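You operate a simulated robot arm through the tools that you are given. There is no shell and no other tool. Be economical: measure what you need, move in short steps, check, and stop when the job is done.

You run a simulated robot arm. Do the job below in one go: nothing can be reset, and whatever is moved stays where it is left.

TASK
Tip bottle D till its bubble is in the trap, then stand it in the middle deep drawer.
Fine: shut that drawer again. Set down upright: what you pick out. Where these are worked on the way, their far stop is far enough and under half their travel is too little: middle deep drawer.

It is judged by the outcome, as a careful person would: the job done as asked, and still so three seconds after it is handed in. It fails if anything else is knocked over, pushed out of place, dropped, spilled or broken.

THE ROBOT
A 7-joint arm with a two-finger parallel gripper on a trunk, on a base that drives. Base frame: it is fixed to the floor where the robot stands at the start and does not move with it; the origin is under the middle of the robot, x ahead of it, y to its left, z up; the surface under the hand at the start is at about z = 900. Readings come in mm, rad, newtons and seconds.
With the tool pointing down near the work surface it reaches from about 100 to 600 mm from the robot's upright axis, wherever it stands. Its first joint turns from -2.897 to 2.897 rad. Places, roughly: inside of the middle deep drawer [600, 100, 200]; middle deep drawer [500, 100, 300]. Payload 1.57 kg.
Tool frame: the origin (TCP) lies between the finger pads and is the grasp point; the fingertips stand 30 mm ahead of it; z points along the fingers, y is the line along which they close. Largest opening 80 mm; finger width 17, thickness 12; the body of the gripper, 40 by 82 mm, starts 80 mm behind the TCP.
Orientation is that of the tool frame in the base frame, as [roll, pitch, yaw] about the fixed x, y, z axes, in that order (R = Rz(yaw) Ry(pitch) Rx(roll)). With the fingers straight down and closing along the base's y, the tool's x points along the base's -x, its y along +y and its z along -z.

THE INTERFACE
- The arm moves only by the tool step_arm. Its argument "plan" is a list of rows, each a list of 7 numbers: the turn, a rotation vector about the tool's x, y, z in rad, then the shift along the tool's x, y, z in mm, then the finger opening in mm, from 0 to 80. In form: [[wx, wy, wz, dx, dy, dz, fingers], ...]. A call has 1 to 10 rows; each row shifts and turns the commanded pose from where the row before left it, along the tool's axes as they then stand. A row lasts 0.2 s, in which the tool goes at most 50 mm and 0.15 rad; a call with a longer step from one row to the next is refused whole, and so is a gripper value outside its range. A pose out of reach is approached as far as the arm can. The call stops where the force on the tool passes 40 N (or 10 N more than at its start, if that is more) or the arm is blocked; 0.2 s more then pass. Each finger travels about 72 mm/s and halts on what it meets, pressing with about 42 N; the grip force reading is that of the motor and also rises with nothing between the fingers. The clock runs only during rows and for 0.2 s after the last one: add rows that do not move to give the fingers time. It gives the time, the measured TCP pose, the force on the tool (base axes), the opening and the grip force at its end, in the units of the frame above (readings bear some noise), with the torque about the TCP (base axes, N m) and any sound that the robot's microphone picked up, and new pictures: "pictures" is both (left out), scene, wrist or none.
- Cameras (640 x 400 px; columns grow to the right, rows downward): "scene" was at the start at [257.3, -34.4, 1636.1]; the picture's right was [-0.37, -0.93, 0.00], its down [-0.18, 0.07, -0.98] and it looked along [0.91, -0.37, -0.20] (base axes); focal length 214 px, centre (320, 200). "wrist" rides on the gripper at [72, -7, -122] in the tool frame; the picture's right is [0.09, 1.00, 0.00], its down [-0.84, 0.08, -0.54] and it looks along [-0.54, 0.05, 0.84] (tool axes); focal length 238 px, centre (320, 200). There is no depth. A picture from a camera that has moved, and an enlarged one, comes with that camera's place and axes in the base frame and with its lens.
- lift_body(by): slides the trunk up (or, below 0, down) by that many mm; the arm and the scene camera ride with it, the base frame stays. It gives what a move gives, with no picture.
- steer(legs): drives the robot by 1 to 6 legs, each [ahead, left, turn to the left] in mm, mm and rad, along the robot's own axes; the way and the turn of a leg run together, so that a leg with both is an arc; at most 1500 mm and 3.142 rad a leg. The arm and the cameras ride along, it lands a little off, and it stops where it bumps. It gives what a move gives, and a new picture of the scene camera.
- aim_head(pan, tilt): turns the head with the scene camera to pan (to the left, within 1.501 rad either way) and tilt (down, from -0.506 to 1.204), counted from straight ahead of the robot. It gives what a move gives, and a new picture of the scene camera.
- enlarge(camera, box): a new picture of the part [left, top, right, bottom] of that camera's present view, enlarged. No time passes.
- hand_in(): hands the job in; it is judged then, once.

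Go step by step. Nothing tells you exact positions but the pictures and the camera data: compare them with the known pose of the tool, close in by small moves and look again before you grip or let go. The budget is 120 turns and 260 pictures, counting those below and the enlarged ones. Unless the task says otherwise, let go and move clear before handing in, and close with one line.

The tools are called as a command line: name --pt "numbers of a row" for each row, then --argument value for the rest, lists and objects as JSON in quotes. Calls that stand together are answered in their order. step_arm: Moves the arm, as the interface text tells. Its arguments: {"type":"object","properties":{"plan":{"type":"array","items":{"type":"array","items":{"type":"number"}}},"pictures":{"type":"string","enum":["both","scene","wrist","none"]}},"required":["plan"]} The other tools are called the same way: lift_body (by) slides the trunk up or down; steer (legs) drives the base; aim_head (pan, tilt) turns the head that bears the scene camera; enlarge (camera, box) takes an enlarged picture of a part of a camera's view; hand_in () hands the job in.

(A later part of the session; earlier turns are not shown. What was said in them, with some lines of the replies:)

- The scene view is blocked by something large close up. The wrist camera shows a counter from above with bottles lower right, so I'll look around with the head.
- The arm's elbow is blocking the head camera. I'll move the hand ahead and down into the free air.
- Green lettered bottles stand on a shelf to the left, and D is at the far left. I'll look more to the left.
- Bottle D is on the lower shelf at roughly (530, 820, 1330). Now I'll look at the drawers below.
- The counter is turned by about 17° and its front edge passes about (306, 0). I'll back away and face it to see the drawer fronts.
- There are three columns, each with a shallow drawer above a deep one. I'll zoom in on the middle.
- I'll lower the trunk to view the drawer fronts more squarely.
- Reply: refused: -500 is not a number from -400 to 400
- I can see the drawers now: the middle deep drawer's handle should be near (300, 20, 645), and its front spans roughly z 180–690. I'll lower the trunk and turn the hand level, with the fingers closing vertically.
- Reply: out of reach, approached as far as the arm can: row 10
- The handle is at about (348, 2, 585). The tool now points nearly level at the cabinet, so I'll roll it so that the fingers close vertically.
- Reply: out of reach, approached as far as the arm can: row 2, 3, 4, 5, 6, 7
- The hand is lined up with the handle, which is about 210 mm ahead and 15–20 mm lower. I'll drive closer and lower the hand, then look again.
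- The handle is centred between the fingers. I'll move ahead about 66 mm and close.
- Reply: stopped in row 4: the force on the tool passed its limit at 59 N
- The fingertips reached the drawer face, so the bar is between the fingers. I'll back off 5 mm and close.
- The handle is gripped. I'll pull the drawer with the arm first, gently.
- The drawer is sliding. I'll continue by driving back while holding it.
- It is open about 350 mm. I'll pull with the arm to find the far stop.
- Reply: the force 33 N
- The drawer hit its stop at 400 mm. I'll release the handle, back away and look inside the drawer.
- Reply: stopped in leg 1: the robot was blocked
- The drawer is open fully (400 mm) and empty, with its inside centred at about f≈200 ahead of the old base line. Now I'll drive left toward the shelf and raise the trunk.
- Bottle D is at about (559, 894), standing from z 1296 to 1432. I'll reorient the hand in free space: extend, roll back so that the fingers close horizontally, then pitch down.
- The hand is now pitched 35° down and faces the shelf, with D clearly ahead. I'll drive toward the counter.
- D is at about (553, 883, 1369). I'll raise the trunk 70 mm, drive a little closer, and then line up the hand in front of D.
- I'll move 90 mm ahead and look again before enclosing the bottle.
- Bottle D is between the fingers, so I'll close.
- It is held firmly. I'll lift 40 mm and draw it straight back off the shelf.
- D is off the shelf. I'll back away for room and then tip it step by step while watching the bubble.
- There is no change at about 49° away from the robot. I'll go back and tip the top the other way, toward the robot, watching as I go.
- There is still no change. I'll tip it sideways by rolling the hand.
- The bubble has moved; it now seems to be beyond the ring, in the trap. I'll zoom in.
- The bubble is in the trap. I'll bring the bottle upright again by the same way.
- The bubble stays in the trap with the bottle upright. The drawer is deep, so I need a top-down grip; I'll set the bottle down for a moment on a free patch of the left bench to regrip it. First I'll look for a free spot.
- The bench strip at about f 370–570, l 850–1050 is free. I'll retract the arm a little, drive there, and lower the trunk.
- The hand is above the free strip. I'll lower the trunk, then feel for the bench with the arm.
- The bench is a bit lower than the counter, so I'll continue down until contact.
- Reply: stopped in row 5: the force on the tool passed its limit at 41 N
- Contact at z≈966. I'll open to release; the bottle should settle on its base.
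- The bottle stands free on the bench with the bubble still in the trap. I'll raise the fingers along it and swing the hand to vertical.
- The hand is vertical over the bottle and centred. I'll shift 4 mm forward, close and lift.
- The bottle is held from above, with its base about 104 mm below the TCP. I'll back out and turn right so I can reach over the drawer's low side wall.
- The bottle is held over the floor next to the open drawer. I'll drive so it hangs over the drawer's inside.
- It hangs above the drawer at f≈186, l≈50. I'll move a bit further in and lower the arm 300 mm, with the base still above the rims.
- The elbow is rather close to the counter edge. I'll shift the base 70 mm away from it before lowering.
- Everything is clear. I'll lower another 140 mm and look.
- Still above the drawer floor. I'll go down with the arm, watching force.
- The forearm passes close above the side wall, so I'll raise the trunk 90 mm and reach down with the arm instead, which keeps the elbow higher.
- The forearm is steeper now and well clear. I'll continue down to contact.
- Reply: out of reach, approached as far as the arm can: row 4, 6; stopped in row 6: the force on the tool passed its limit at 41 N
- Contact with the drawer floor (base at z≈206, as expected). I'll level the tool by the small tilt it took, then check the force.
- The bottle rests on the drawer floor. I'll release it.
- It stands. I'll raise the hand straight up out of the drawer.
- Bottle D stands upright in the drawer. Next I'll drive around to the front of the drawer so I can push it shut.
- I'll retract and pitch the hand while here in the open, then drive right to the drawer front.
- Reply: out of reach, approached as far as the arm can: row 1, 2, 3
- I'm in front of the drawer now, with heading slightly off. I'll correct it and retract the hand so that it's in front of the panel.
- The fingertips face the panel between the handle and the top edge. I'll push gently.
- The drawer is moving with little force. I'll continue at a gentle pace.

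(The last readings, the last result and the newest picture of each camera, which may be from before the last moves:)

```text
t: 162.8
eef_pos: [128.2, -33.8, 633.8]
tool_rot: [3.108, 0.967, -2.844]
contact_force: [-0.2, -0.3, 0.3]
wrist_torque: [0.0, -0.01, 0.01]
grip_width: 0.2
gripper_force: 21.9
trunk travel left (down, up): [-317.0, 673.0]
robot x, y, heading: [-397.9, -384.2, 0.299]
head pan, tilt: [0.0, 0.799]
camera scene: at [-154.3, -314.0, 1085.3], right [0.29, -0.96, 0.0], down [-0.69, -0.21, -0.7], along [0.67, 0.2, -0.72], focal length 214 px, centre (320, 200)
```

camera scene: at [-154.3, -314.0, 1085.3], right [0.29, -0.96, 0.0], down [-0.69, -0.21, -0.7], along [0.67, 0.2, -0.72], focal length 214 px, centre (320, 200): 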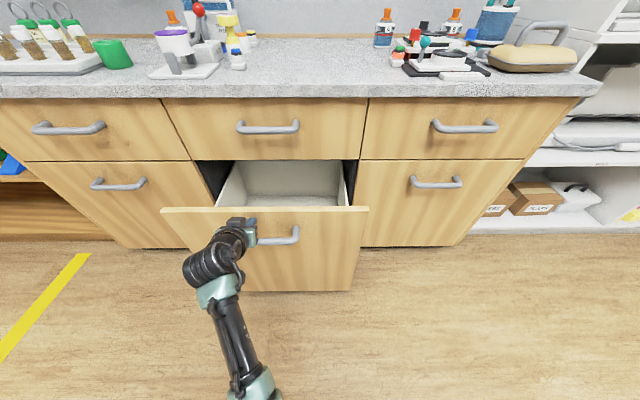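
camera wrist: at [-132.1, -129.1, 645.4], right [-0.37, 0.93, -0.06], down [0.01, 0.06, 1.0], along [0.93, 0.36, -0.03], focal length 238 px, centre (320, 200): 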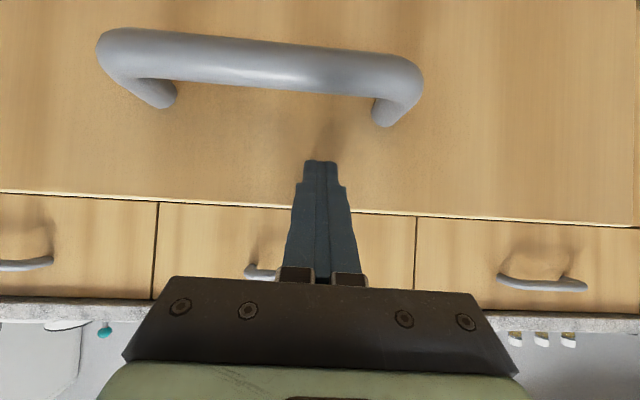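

step_arm --pt "0 0 0 -5.7 0 8.2 0" --pt "0 0 0 -7.5 0 10.5 0" --pt "0 0 0 -8.5 0 12.3 0" --pt "0 0 0 -8.5 0 12.3 0" --pt "0 0 0 -8.5 0 12.3 0" --pt "0 0 0 -7.5 0 10.5 0" --pt "0 0 0 -5.7 0 8.2 0" --pictures "scene"

```text
t: 164.4
eef_pos: [214.2, -4.8, 633.9]
tool_rot: [3.109, 0.967, -2.845]
contact_force: [-0.6, -0.1, -0.2]
wrist_torque: [0.0, 0.01, -0.02]
grip_width: 0.0
gripper_force: 20.5
trunk travel left (down, up): [-317.0, 673.0]
robot x, y, heading: [-397.7, -384.4, 0.296]
head pan, tilt: [0.0, 0.799]
camera scene: at [-154.3, -314.0, 1085.3], right [0.29, -0.96, 0.0], down [-0.69, -0.21, -0.7], along [0.67, 0.2, -0.72], focal length 214 px, centre (320, 200)
```

scene: 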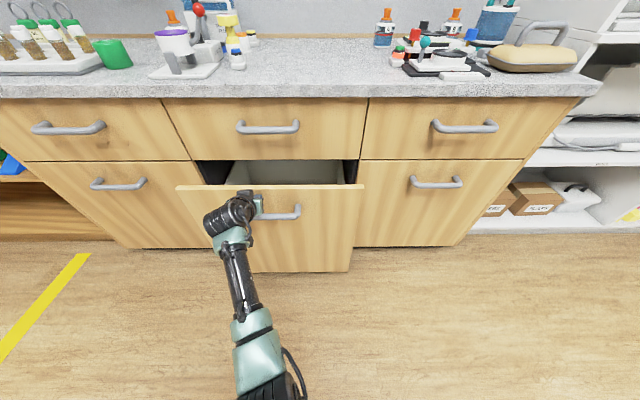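

About 150 mm remain. I'll retract the arm, drive closer, and push the rest.

step_arm --pt "0 0 0 14 0 -20 0" --pt "0 0 0 25.6 0 -37 0" --pt "0 0 0 25.6 0 -37 0" --pt "0 0 0 25.6 0 -37 0" --pt "0 0 0 25.6 0 -37 0" --pt "0 0 0 0 0 0 0" --pictures "none"

steer --legs '[[160, 0, 0]]'

enlarge --camera "wrist" --box '[0, 0, 640, 400]'

```text
t: 165.8
eef_pos: [18.7, -73.0, 631.7]
tool_rot: [3.109, 0.966, -2.845]
contact_force: [0.6, -0.2, 0.0]
wrist_torque: [0.0, 0.04, 0.01]
grip_width: 0.0
gripper_force: 21.1
trunk travel left (down, up): [-317.0, 673.0]
robot x, y, heading: [-393.9, -391.8, 0.298]
head pan, tilt: [0.0, 0.799]
```

```text
t: 167.3
eef_pos: [173.0, -24.8, 630.4]
tool_rot: [3.112, 0.966, -2.845]
contact_force: [0.4, 0.2, -0.7]
wrist_torque: [0.02, -0.01, 0.02]
grip_width: 0.0
gripper_force: 21.1
trunk travel left (down, up): [-317.0, 673.0]
robot x, y, heading: [-241.1, -343.9, 0.295]
head pan, tilt: [0.0, 0.799]
camera scene: at [-1.2, -267.5, 1085.3], right [0.29, -0.96, 0.0], down [-0.69, -0.21, -0.7], along [0.67, 0.2, -0.72], focal length 214 px, centre (320, 200)
```

scene: 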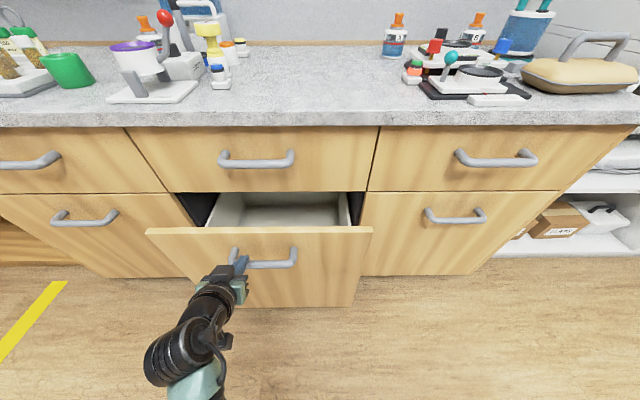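

```text
1.00 times, centred on (320, 200) of wrist (not enlarged: the box is as wide or as high as the picture)
camera zoom: at [41.6, -77.4, 642.7], right [-0.37, 0.93, -0.06], down [0.01, 0.07, 1.0], along [0.93, 0.36, -0.03], focal length 238 px, centre (320, 200)
```

zoom: 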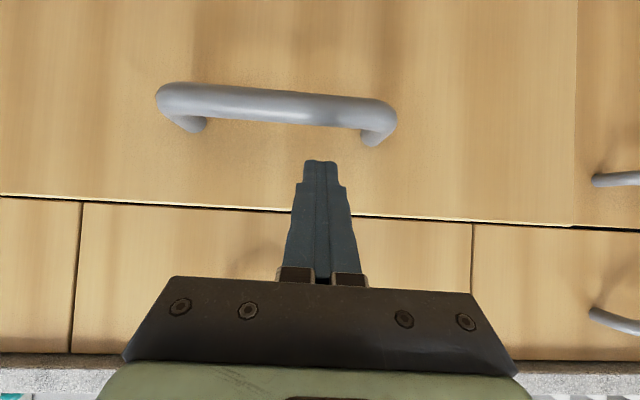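

step_arm --pt "0 0 0 -11.4 0 16.4 0" --pt "0 0 0 -8.5 0 12.3 0" --pt "0 0 0 -5.7 0 8.2 0" --pt "0 0 0 -5.7 0 8.2 0" --pt "0 0 0 -5.7 0 8.2 0" --pt "0 0 0 -7.5 0 10.5 0" --pt "0 0 0 -8.5 0 12.3 0" --pt "0 0 0 -8.5 0 12.3 0" --pt "0 0 0 -8.5 0 12.3 0" --pt "0 0 0 -5.7 0 8.2 0" --pictures "scene"

```text
t: 169.5
eef_pos: [298.8, 14.5, 630.7]
tool_rot: [3.11, 0.968, -2.848]
contact_force: [0.2, -0.6, -1.0]
wrist_torque: [-0.01, 0.01, -0.01]
grip_width: 0.1
gripper_force: 21.2
trunk travel left (down, up): [-317.0, 673.0]
robot x, y, heading: [-239.2, -341.3, 0.296]
head pan, tilt: [0.0, 0.799]
camera scene: at [-1.2, -267.5, 1085.3], right [0.29, -0.96, 0.0], down [-0.69, -0.21, -0.7], along [0.67, 0.2, -0.72], focal length 214 px, centre (320, 200)
```

scene: 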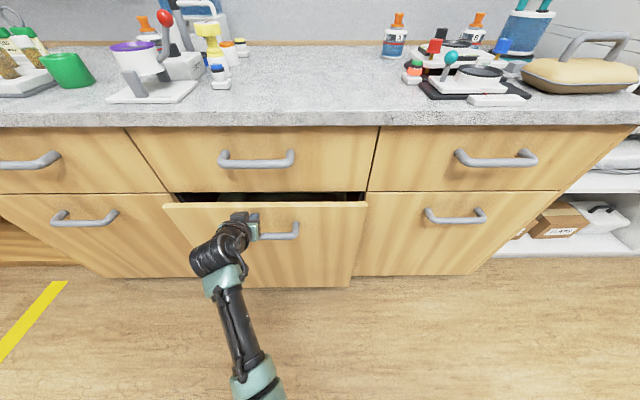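

step_arm --pt "0 0 0 -5.7 0 8.2 0" --pt "0 0 0 -5.7 0 8.2 0" --pt "0 0 0 -5.7 0 8.2 0" --pt "0 0 0 -4.5 0 6.6 0" --pt "0 0 0 -3.4 0 4.9 0" --pt "0 0 0 -3.4 0 4.9 0" --pt "0 0 0 -2.8 0 4.1 0" --pt "0 0 0 -2.8 0 4.1 0" --pt "0 0 0 -2.8 0 4.1 0" --pt "0 0 0 -2.8 0 4.1 0" --pictures "both"

```text
t: 171.2
eef_pos: [348.5, 33.2, 631.3]
tool_rot: [3.111, 0.96, -2.845]
contact_force: [-17.6, -8.8, 8.9]
wrist_torque: [-0.02, -0.07, -0.14]
grip_width: 0.1
gripper_force: 21.4
trunk travel left (down, up): [-317.0, 673.0]
robot x, y, heading: [-239.2, -343.1, 0.297]
head pan, tilt: [0.0, 0.799]
stopped in row 8: the force on the tool passed its limit at 51 N (the readings are from after the stop); the commanded pose is now the measured one
camera scene: at [-3.8, -268.8, 1086.0], right [0.29, -0.96, 0.0], down [-0.68, -0.21, -0.7], along [0.67, 0.2, -0.72], focal length 214 px, centre (320, 200)
camera wrist: at [216.8, -18.0, 643.2], right [-0.37, 0.93, -0.06], down [0.01, 0.07, 1.0], along [0.93, 0.36, -0.04], focal length 238 px, centre (320, 200)
```

scene: 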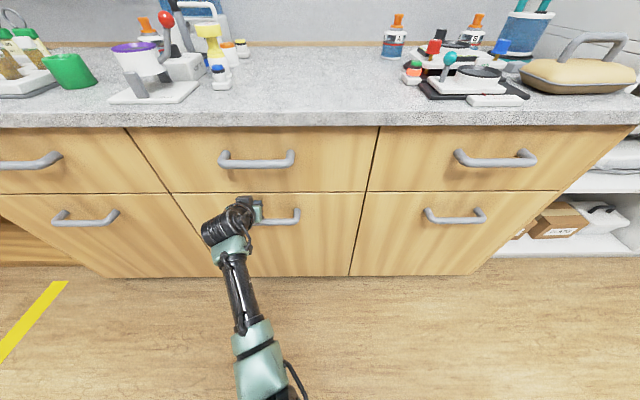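
wrist: 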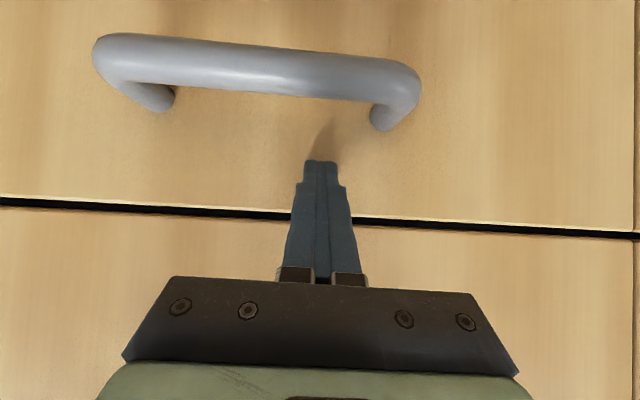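

The drawer is shut against its stop. I'll back the hand away and check.

step_arm --pt "0 0 0 8 0 -12 0" --pt "0 0 0 25.6 0 -37 0" --pt "0 0 0 25.6 0 -37 0" --pt "0 0 0 25.6 0 -37 0" --pt "0 0 0 0 0 0 0" --pictures "both"

enlarge --camera "scene" --box '[100, 110, 420, 300]'

```text
t: 172.4
eef_pos: [206.5, -16.2, 629.3]
tool_rot: [3.111, 0.959, -2.846]
contact_force: [0.0, -0.1, 0.2]
wrist_torque: [0.02, 0.0, 0.01]
grip_width: 0.0
gripper_force: 21.1
trunk travel left (down, up): [-317.0, 673.0]
robot x, y, heading: [-245.2, -344.1, 0.3]
head pan, tilt: [0.0, 0.799]
camera scene: at [-1.9, -267.7, 1085.3], right [0.29, -0.96, 0.0], down [-0.69, -0.21, -0.7], along [0.67, 0.2, -0.72], focal length 214 px, centre (320, 200)
camera wrist: at [75.1, -67.3, 642.2], right [-0.37, 0.93, -0.06], down [0.02, 0.07, 1.0], along [0.93, 0.36, -0.04], focal length 238 px, centre (320, 200)
```

scene: 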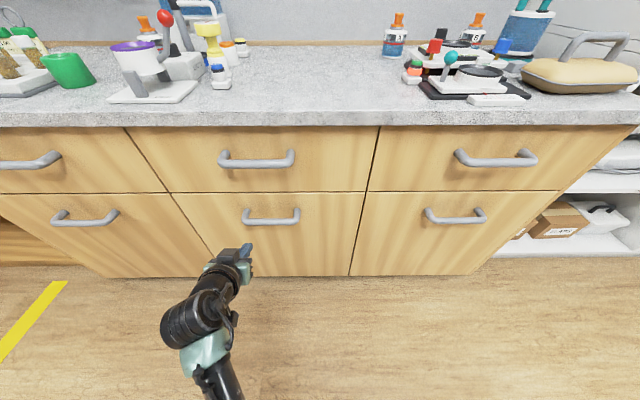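
wrist: 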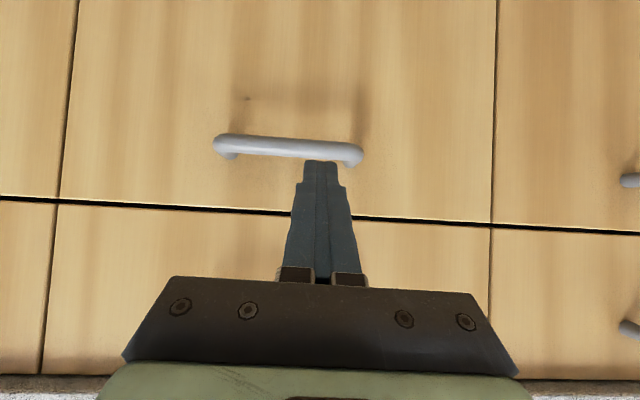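

```text
2.00 times, centred on (260, 205) of scene
camera zoom: at [-1.9, -267.7, 1085.3], right [0.29, -0.96, 0.0], down [-0.69, -0.21, -0.7], along [0.67, 0.2, -0.72], focal length 429 px, centre (440, 190)
```

zoom: 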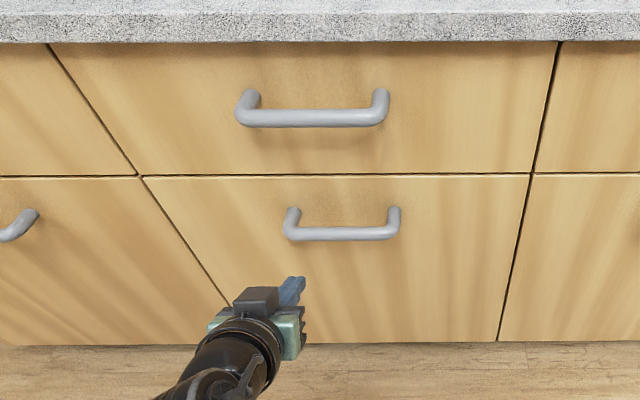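

The drawer is flush with its neighbours, the hand is clear, and no sound was reported while it closed. I'm handing the job in.

hand_in

```text
The job is handed in.
```

I tipped bottle D until its bubble was in the trap, stood it upright in the middle deep drawer, and pushed the drawer shut; I didn't reopen it to check the bottle afterwards.
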